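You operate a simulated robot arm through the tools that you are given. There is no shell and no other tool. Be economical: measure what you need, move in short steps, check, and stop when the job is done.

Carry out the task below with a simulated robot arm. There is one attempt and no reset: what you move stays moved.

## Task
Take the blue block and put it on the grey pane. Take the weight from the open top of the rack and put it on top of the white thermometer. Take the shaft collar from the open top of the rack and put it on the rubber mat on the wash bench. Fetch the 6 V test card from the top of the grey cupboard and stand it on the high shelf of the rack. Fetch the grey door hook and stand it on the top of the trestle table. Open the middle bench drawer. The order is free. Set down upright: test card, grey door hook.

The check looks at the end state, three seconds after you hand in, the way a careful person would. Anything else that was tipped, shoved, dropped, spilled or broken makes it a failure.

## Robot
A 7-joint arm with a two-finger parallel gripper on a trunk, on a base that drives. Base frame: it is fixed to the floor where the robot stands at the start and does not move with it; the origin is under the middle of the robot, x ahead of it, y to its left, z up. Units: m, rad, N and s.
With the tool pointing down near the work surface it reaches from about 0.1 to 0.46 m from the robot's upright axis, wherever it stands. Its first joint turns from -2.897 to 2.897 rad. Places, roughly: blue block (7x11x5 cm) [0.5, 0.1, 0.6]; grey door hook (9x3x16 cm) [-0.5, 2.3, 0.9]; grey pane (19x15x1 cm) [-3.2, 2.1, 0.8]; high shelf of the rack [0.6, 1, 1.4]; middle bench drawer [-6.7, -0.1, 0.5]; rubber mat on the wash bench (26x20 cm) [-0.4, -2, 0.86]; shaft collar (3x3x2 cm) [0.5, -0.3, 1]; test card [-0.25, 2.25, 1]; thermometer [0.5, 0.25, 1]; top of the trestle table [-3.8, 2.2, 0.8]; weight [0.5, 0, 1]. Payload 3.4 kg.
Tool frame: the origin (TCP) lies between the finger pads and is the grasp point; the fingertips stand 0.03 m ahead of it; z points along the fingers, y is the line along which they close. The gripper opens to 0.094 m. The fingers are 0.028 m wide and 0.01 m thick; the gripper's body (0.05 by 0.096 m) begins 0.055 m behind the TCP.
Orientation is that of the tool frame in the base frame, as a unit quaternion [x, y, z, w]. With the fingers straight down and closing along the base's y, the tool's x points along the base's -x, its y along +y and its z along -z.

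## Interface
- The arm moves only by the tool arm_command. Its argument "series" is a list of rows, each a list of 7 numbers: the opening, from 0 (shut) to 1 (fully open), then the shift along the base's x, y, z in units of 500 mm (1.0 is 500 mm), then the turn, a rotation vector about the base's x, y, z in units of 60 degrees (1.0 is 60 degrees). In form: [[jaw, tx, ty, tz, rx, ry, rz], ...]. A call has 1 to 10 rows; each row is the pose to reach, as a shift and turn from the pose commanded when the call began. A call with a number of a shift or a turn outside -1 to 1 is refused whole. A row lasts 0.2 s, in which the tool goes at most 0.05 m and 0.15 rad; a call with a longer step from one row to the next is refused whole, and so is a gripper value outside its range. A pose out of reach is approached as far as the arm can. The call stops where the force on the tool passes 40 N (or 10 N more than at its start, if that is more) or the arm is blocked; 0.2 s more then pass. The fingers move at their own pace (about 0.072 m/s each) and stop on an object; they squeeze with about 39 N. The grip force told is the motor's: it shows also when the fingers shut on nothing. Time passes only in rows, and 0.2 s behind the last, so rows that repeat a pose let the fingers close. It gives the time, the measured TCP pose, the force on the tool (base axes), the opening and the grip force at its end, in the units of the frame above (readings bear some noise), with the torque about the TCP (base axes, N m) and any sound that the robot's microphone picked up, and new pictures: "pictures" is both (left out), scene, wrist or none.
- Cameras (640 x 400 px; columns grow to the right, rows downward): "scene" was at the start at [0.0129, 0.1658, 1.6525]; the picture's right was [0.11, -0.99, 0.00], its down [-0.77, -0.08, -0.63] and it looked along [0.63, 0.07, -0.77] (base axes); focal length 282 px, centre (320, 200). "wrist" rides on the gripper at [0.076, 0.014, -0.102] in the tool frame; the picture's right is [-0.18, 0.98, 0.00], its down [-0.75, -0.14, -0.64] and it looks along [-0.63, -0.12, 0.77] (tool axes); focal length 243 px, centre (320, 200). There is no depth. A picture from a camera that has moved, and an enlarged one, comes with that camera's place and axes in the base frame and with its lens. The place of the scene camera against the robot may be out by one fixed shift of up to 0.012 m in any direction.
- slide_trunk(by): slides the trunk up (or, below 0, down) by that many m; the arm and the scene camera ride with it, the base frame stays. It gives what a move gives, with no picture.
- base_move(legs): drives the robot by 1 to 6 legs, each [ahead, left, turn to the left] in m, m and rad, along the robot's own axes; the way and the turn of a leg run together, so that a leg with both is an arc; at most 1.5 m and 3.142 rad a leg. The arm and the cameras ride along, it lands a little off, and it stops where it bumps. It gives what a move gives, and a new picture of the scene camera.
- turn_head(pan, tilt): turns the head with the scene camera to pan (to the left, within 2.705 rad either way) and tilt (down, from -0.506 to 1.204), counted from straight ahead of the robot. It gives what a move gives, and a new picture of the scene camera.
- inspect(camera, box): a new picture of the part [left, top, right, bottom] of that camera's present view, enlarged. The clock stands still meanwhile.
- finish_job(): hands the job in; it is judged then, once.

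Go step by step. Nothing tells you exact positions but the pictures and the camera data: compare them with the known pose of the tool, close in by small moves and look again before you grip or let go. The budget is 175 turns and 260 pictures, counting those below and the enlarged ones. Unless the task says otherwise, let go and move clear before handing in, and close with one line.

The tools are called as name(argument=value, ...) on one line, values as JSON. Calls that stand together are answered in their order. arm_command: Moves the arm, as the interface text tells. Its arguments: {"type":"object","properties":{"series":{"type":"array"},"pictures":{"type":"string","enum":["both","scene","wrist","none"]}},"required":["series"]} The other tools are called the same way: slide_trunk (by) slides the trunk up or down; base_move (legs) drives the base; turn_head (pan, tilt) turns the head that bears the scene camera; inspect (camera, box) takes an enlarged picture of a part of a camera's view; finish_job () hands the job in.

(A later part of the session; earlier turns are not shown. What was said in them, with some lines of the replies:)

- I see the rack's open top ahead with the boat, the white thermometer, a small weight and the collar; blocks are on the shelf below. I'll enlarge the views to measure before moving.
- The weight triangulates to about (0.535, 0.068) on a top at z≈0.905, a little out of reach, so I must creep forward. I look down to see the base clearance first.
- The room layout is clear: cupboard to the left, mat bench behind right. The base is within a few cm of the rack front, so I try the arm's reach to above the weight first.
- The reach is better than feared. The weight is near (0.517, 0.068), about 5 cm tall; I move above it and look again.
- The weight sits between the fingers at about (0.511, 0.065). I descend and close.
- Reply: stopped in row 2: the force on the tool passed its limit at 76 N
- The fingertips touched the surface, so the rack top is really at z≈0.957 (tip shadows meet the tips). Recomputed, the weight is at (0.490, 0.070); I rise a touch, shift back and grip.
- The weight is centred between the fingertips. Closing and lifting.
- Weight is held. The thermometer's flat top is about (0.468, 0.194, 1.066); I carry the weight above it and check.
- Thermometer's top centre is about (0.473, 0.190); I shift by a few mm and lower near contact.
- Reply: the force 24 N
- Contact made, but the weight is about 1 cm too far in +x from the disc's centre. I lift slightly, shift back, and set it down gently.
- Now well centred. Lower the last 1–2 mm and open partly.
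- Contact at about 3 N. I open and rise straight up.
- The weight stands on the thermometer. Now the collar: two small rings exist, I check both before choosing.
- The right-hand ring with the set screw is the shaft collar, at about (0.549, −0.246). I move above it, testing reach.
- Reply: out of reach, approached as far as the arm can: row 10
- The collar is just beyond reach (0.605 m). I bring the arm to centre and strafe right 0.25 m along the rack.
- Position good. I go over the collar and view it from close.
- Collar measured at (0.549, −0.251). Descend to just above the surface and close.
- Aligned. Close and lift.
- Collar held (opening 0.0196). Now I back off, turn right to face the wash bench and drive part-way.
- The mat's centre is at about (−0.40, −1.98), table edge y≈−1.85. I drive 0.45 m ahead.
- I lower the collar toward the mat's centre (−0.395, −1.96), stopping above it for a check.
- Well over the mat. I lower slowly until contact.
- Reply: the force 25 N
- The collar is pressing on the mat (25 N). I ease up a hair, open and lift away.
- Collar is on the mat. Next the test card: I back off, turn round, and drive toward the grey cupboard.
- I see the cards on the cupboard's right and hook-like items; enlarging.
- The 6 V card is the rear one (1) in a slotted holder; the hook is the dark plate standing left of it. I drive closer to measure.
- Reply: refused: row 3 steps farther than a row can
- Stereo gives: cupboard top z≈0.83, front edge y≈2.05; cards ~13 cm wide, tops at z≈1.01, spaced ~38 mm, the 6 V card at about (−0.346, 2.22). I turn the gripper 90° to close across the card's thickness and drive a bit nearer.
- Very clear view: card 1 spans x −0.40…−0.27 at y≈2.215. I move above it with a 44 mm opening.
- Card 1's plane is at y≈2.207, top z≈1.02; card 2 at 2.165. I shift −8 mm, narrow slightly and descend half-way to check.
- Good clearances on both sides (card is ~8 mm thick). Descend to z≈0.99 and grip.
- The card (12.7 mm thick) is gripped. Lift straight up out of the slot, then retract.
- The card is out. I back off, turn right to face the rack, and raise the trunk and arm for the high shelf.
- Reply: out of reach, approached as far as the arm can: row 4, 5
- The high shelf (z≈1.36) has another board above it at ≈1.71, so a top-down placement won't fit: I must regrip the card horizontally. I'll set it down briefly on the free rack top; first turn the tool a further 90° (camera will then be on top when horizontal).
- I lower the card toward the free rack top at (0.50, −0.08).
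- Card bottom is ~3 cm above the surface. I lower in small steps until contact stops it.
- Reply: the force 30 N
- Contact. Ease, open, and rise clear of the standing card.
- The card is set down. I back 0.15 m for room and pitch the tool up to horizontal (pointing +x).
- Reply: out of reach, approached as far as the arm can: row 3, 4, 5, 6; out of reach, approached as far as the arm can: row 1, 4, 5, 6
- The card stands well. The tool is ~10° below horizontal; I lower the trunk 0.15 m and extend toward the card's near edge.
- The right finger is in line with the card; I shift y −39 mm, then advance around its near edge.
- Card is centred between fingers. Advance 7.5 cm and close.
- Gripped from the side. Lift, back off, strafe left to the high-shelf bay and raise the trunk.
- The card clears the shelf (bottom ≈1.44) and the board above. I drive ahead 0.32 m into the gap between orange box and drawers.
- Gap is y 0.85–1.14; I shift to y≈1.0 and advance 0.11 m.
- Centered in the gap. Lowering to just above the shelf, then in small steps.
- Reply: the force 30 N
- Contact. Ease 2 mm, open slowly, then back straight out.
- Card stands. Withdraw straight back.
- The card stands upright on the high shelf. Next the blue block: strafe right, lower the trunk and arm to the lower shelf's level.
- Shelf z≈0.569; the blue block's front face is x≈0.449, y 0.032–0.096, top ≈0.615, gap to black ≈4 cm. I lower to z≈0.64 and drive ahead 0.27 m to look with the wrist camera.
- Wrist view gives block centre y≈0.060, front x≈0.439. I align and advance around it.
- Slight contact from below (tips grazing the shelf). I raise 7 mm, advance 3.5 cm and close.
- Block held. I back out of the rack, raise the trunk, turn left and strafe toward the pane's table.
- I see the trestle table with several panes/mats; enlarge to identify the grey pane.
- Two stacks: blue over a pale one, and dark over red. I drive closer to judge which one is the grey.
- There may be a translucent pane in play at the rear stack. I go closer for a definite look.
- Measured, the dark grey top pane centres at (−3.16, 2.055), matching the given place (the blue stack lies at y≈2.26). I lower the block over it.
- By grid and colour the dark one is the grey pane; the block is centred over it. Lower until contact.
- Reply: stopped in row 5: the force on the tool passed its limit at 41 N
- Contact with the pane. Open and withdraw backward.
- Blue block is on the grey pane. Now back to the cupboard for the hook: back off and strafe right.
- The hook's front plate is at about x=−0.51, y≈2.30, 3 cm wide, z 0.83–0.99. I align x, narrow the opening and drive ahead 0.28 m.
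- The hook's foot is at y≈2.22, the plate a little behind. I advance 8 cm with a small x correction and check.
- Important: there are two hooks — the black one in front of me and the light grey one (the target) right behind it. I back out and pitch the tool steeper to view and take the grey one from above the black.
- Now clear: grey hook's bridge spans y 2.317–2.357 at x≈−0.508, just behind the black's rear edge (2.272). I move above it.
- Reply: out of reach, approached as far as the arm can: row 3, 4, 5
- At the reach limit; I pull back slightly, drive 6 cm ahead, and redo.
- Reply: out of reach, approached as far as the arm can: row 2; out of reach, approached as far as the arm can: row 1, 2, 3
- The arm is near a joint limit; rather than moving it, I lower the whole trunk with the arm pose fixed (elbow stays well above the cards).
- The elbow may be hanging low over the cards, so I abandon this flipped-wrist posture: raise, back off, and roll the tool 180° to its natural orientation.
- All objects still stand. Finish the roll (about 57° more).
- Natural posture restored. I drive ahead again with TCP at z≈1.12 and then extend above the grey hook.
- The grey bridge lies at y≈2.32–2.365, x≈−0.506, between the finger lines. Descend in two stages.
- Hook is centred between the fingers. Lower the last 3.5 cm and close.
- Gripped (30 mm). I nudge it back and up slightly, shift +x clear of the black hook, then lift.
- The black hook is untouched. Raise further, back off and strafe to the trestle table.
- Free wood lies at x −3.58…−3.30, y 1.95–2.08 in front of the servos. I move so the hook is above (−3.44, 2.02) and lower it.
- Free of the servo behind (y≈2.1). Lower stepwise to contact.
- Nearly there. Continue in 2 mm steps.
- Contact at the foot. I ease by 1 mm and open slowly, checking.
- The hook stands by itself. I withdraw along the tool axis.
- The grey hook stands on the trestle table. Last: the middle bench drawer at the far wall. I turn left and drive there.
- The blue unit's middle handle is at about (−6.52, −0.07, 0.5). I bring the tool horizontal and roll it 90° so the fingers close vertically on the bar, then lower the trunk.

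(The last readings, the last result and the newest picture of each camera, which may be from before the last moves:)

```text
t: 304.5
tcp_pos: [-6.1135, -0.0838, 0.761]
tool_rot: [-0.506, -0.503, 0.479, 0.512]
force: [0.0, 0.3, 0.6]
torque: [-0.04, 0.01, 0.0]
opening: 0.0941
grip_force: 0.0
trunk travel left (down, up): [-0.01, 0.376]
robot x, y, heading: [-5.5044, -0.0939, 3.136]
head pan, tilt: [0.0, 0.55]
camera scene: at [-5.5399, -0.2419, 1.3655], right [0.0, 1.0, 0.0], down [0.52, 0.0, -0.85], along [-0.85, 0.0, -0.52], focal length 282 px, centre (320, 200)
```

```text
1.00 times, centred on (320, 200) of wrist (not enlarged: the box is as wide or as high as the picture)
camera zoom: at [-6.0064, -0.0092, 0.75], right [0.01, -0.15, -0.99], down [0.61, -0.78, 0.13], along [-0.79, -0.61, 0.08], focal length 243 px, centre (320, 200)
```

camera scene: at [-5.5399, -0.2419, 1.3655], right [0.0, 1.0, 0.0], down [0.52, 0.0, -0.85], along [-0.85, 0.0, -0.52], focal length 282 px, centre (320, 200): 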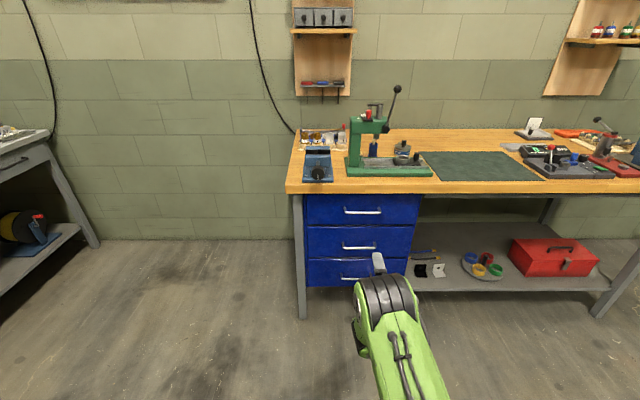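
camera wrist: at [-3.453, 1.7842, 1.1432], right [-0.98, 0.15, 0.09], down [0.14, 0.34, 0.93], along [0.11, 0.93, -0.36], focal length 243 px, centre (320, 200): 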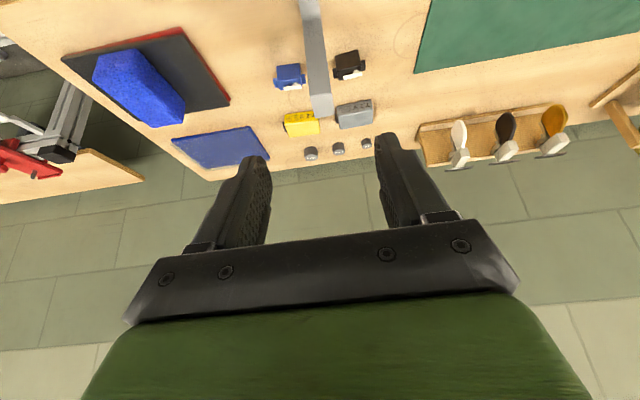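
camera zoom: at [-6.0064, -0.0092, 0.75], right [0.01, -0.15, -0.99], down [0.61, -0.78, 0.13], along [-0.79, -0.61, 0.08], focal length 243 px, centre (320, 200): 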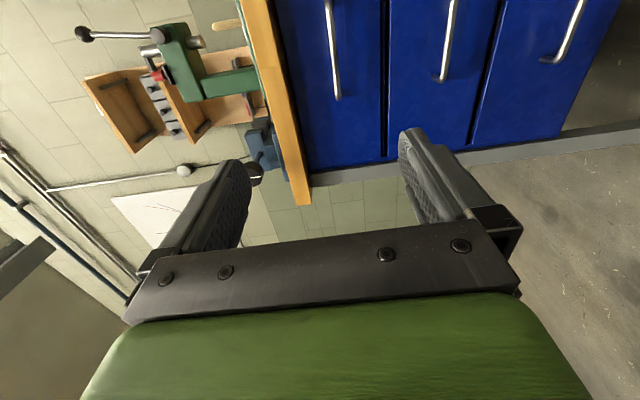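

Handle triangulated at (−6.486, −0.07, 0.537). I lower the arm to that height, then drive nearer.

arm_command(series=[[0.6, 0, 0.01, -0.09, 0, 0, 0], [0.6, 0, 0.02, -0.18, 0, 0, 0], [0.6, 0, 0.028, -0.27, 0, 0, 0], [0.6, 0, 0.028, -0.36, 0, 0, 0], [0.6, 0, 0.028, -0.448, 0, 0, 0]], pictures="none")

base_move(legs=[[0.26, 0, 0]])

inspect(camera="wrist", box=[0, 0, 640, 400])

```text
t: 305.7
tcp_pos: [-6.1126, -0.0685, 0.5361]
tool_rot: [-0.505, -0.504, 0.478, 0.512]
force: [0.5, -0.2, 0.2]
torque: [0.03, -0.01, 0.02]
opening: 0.0567
grip_force: 0.2
trunk travel left (down, up): [-0.01, 0.376]
robot x, y, heading: [-5.5045, -0.0971, 3.137]
head pan, tilt: [0.0, 0.55]
```

```text
t: 307.6
tcp_pos: [-6.3696, -0.0651, 0.5364]
tool_rot: [-0.508, -0.502, 0.478, 0.512]
force: [-0.4, -0.8, -0.4]
torque: [0.0, 0.04, -0.02]
opening: 0.0564
grip_force: 0.1
trunk travel left (down, up): [-0.01, 0.376]
robot x, y, heading: [-5.7648, -0.0944, 3.136]
head pan, tilt: [0.0, 0.55]
camera scene: at [-5.798, -0.2399, 1.3655], right [0.01, 1.0, 0.0], down [0.52, 0.0, -0.85], along [-0.85, 0.01, -0.52], focal length 282 px, centre (320, 200)
```

scene: 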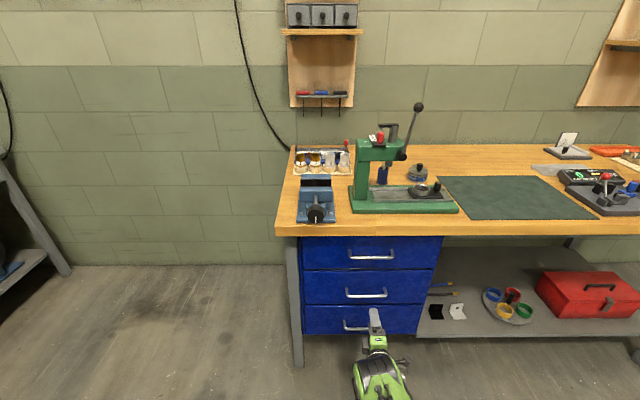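

```text
1.00 times, centred on (320, 200) of wrist (not enlarged: the box is as wide or as high as the picture)
camera zoom: at [-6.2631, 0.0084, 0.5266], right [0.01, -0.15, -0.99], down [0.61, -0.78, 0.13], along [-0.79, -0.6, 0.08], focal length 243 px, centre (320, 200)
```

zoom: 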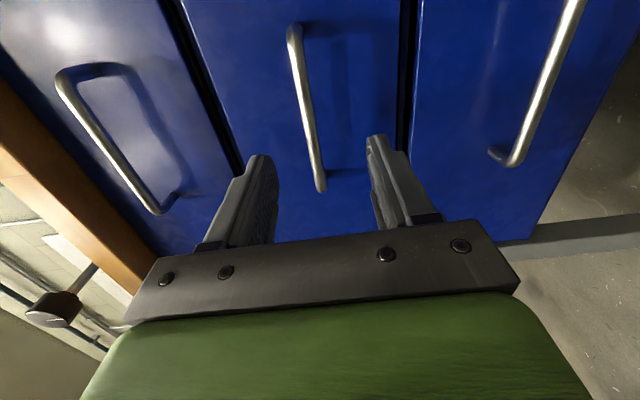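

The handle passes between the fingers. Advance ~10 cm, slightly up.

arm_command(series=[[0.6, -0.07, 0, 0.012, 0, 0, 0], [0.6, -0.14, 0, 0.014, 0, 0, 0], [0.6, -0.18, 0, 0.014, 0, 0, 0], [0.6, -0.2, 0, 0.014, 0, 0, 0]])

```text
t: 308.6
tcp_pos: [-6.4578, -0.0585, 0.5479]
tool_rot: [-0.507, -0.503, 0.477, 0.512]
force: [-0.2, 0.5, 0.3]
torque: [-0.03, 0.02, 0.0]
opening: 0.0565
grip_force: 0.1
out of reach, approached as far as the arm can: row 3, 4
trunk travel left (down, up): [-0.01, 0.376]
robot x, y, heading: [-5.7624, -0.0936, 3.133]
head pan, tilt: [0.0, 0.55]
camera scene: at [-5.7978, -0.2399, 1.3655], right [0.01, 1.0, 0.0], down [0.52, 0.0, -0.85], along [-0.85, 0.01, -0.52], focal length 282 px, centre (320, 200)
camera wrist: at [-6.3515, 0.014, 0.5373], right [0.01, -0.15, -0.99], down [0.61, -0.78, 0.13], along [-0.79, -0.6, 0.08], focal length 243 px, centre (320, 200)
```

scene: 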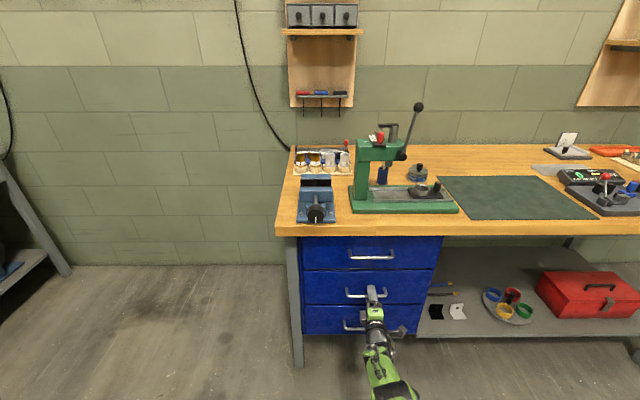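
wrist: 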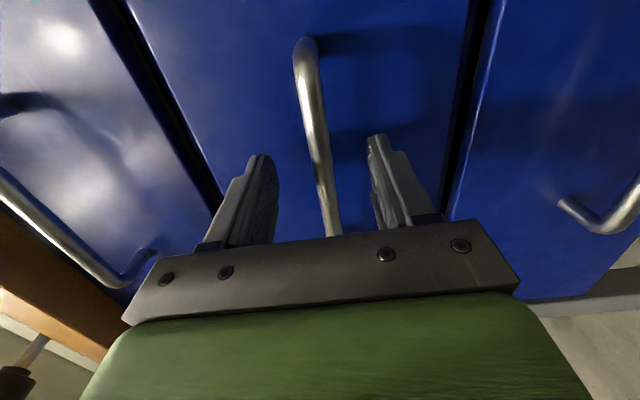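

Bar is at the tips; drive 2.2 cm further, then close.

base_move(legs=[[0.024, 0, 0]])

inspect(camera="wrist", box=[160, 50, 480, 250])

```text
t: 309.4
tcp_pos: [-6.477, -0.0579, 0.5455]
tool_rot: [-0.507, -0.501, 0.478, 0.513]
force: [-0.3, -0.4, 0.6]
torque: [-0.02, -0.01, 0.01]
opening: 0.0563
grip_force: 0.1
trunk travel left (down, up): [-0.01, 0.376]
robot x, y, heading: [-5.7838, -0.0954, 3.129]
head pan, tilt: [0.0, 0.55]
stopped in leg 1: the force on the tool passed its limit at 77 N (the readings are from after the stop); the commanded pose is now the measured one
camera scene: at [-5.8187, -0.2397, 1.3655], right [0.01, 1.0, 0.0], down [0.52, -0.01, -0.85], along [-0.85, 0.01, -0.52], focal length 282 px, centre (320, 200)
```

scene: 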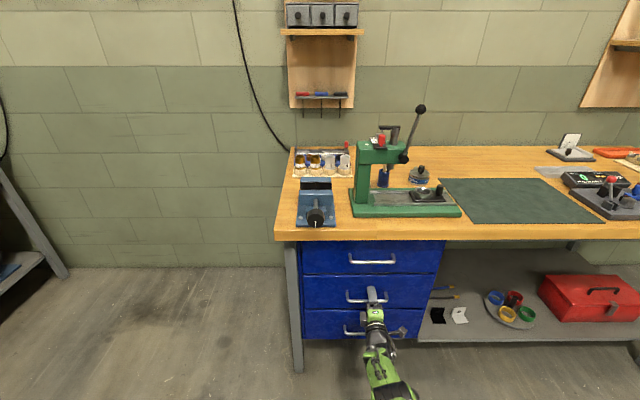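

```text
2.00 times, centred on (320, 150) of wrist
camera zoom: at [-6.3701, 0.0148, 0.5348], right [0.01, -0.15, -0.99], down [0.61, -0.78, 0.13], along [-0.79, -0.6, 0.09], focal length 485 px, centre (320, 300)
```

zoom: 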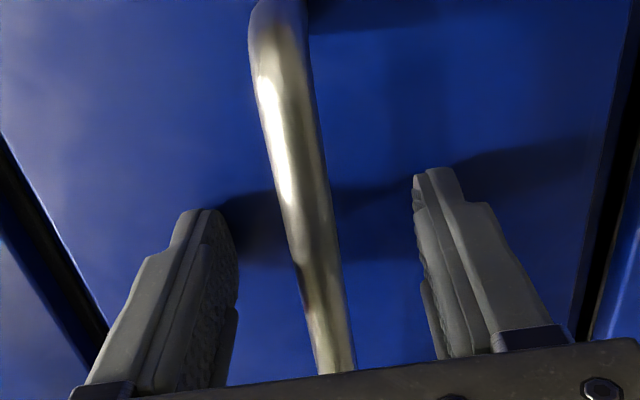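

Tips touch the drawer face with the bar between the pads. Close on it.

arm_command(series=[[0.4, 0.006, 0, 0, 0, 0, 0], [0.2, 0.006, 0, 0, 0, 0, 0], [0, 0.006, 0, 0, 0, 0, 0], [0, 0.006, 0, 0, 0, 0, 0], [0, 0.006, 0, 0, 0, 0, 0]], pictures="wrist")

```text
t: 310.6
tcp_pos: [-6.4749, -0.0581, 0.5451]
tool_rot: [-0.507, -0.503, 0.478, 0.512]
force: [1.2, 0.2, -2.4]
torque: [-1.08, 0.01, -0.22]
opening: 0.0165
grip_force: 45.2
trunk travel left (down, up): [-0.01, 0.376]
robot x, y, heading: [-5.7823, -0.0942, 3.134]
head pan, tilt: [0.0, 0.55]
camera wrist: at [-6.3671, 0.015, 0.5343], right [0.01, -0.16, -0.99], down [0.61, -0.78, 0.13], along [-0.79, -0.6, 0.09], focal length 243 px, centre (320, 200)
```

wrist: 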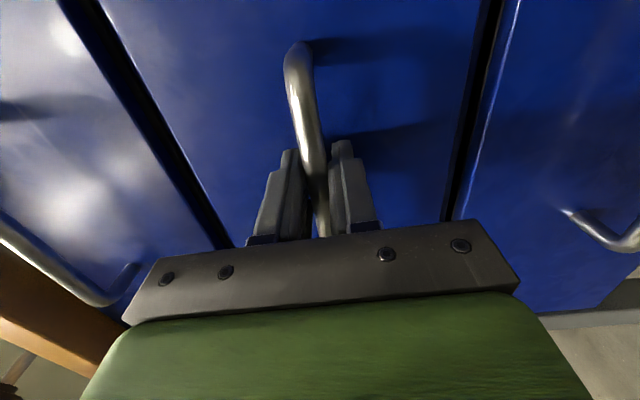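

Bar gripped. Pull by backing the base.

base_move(legs=[[-0.12, 0, 0]])

```text
t: 311.9
tcp_pos: [-6.3549, -0.0583, 0.5435]
tool_rot: [-0.507, -0.502, 0.477, 0.513]
force: [1.9, 2.6, -2.6]
torque: [-1.04, -0.03, -0.04]
opening: 0.0164
grip_force: 44.4
trunk travel left (down, up): [-0.01, 0.376]
robot x, y, heading: [-5.6641, -0.0929, 3.127]
head pan, tilt: [0.0, 0.55]
camera scene: at [-5.7004, -0.2405, 1.3655], right [0.01, 1.0, 0.0], down [0.52, -0.01, -0.85], along [-0.85, 0.01, -0.52], focal length 282 px, centre (320, 200)
```

scene: 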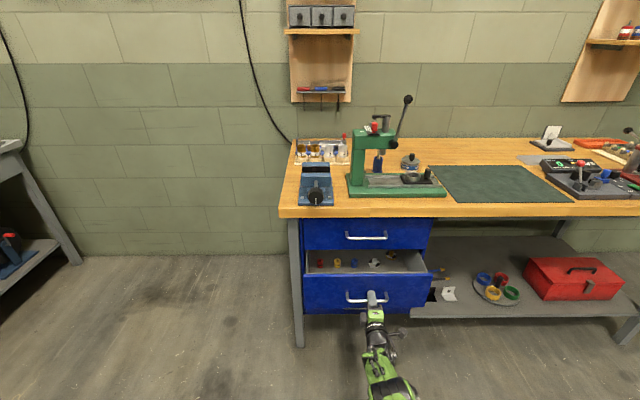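

The drawer slides open. Pull another 12 cm.

base_move(legs=[[-0.12, 0, 0]])

```text
t: 313.1
tcp_pos: [-6.2318, -0.0581, 0.5454]
tool_rot: [-0.508, -0.501, 0.477, 0.513]
force: [1.8, 2.7, -1.0]
torque: [-1.06, -0.05, -0.11]
opening: 0.0166
grip_force: 45.0
trunk travel left (down, up): [-0.01, 0.376]
robot x, y, heading: [-5.5413, -0.0931, 3.131]
head pan, tilt: [0.0, 0.55]
camera scene: at [-5.5763, -0.2418, 1.3655], right [0.01, 1.0, 0.0], down [0.52, -0.01, -0.85], along [-0.85, 0.01, -0.52], focal length 282 px, centre (320, 200)
```

scene: 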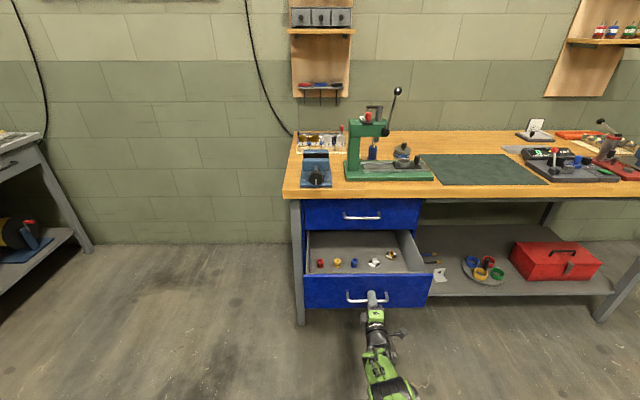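

Open by ~24 cm. A further 6 cm gently to be well open.

base_move(legs=[[-0.06, 0, 0]])

```text
t: 314.1
tcp_pos: [-6.1713, -0.058, 0.5439]
tool_rot: [-0.508, -0.501, 0.476, 0.513]
force: [2.5, 5.0, 1.6]
torque: [-1.03, -0.03, -0.03]
opening: 0.0165
grip_force: 44.7
trunk travel left (down, up): [-0.01, 0.376]
robot x, y, heading: [-5.4826, -0.0934, 3.127]
head pan, tilt: [0.0, 0.55]
camera scene: at [-5.517, -0.2423, 1.3656], right [0.01, 1.0, 0.0], down [0.52, -0.01, -0.85], along [-0.85, 0.01, -0.52], focal length 282 px, centre (320, 200)
```

scene: 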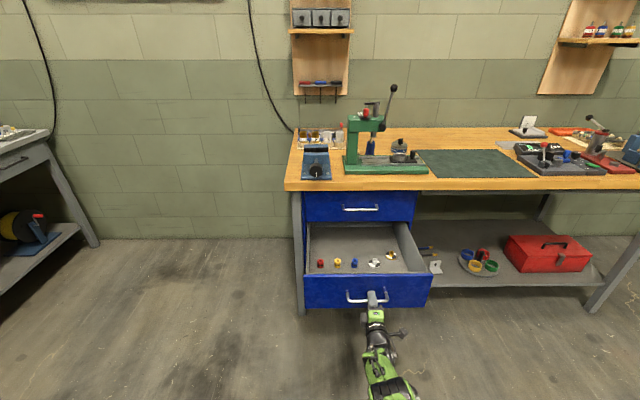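

Drawer is open 30 cm. Release the bar and back away.

arm_command(series=[[0.3, 0, 0, 0, 0, 0, 0], [0.5, 0, 0, 0, 0, 0, 0], [0.6, 0, 0, 0, 0, 0, 0], [0.6, 0, 0, 0, 0, 0, 0], [0.6, 0.05, 0, 0, 0, 0, 0], [0.6, 0.12, 0, 0, 0, 0, 0]], pictures="wrist")

base_move(legs=[[-0.35, 0, 0]])

```text
t: 315.5
tcp_pos: [-6.1117, -0.0599, 0.5454]
tool_rot: [-0.508, -0.502, 0.476, 0.514]
force: [-0.5, -0.7, -0.6]
torque: [-0.01, 0.0, -0.02]
opening: 0.0563
grip_force: 0.0
trunk travel left (down, up): [-0.01, 0.376]
robot x, y, heading: [-5.4832, -0.0987, 3.127]
head pan, tilt: [0.0, 0.55]
camera wrist: at [-6.0047, 0.0134, 0.5351], right [0.01, -0.15, -0.99], down [0.61, -0.78, 0.13], along [-0.8, -0.6, 0.08], focal length 243 px, centre (320, 200)
```

wrist: 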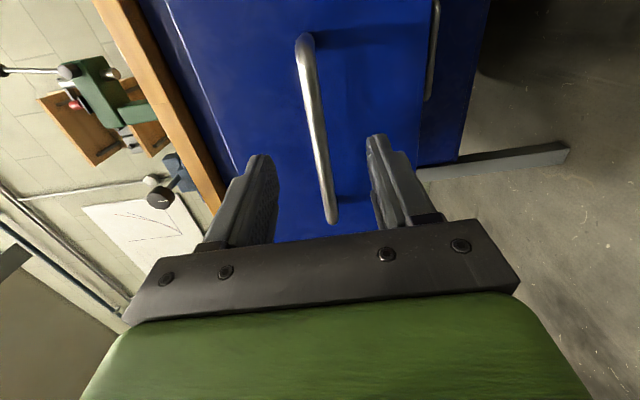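

```text
t: 317.8
tcp_pos: [-5.76, -0.0595, 0.5456]
tool_rot: [-0.51, -0.5, 0.474, 0.515]
force: [-0.5, 0.6, 0.1]
torque: [-0.01, 0.0, 0.0]
opening: 0.0565
grip_force: 0.1
trunk travel left (down, up): [-0.01, 0.376]
robot x, y, heading: [-5.1307, -0.1034, 3.128]
head pan, tilt: [0.0, 0.55]
camera scene: at [-5.1654, -0.2481, 1.3655], right [0.02, 1.0, 0.0], down [0.52, -0.01, -0.85], along [-0.85, 0.02, -0.52], focal length 282 px, centre (320, 200)
```

scene: 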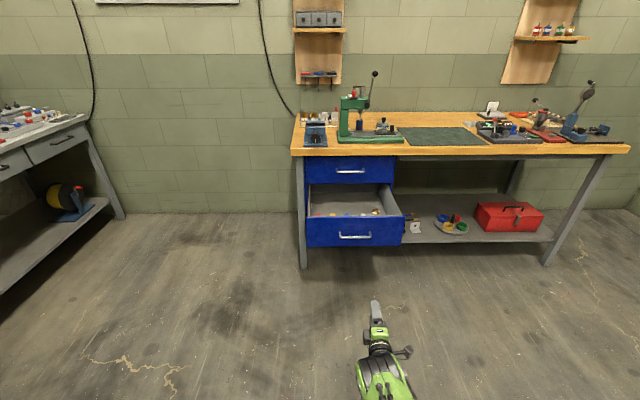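

All six parts are done, and each was seen in place: the weight on the thermometer, the collar on the mat, the 6 V card upright on the high shelf, the block on the grey pane, the grey hook upright on the trestle table, and the middle drawer open. The gripper is clear, so I hand in.

finish_job()

```text
The job is handed in.
```

I've handed in the job with all six parts done. The one judgement call was the grey pane: I took the dark pane on top of the red one, because it matched the listed place.
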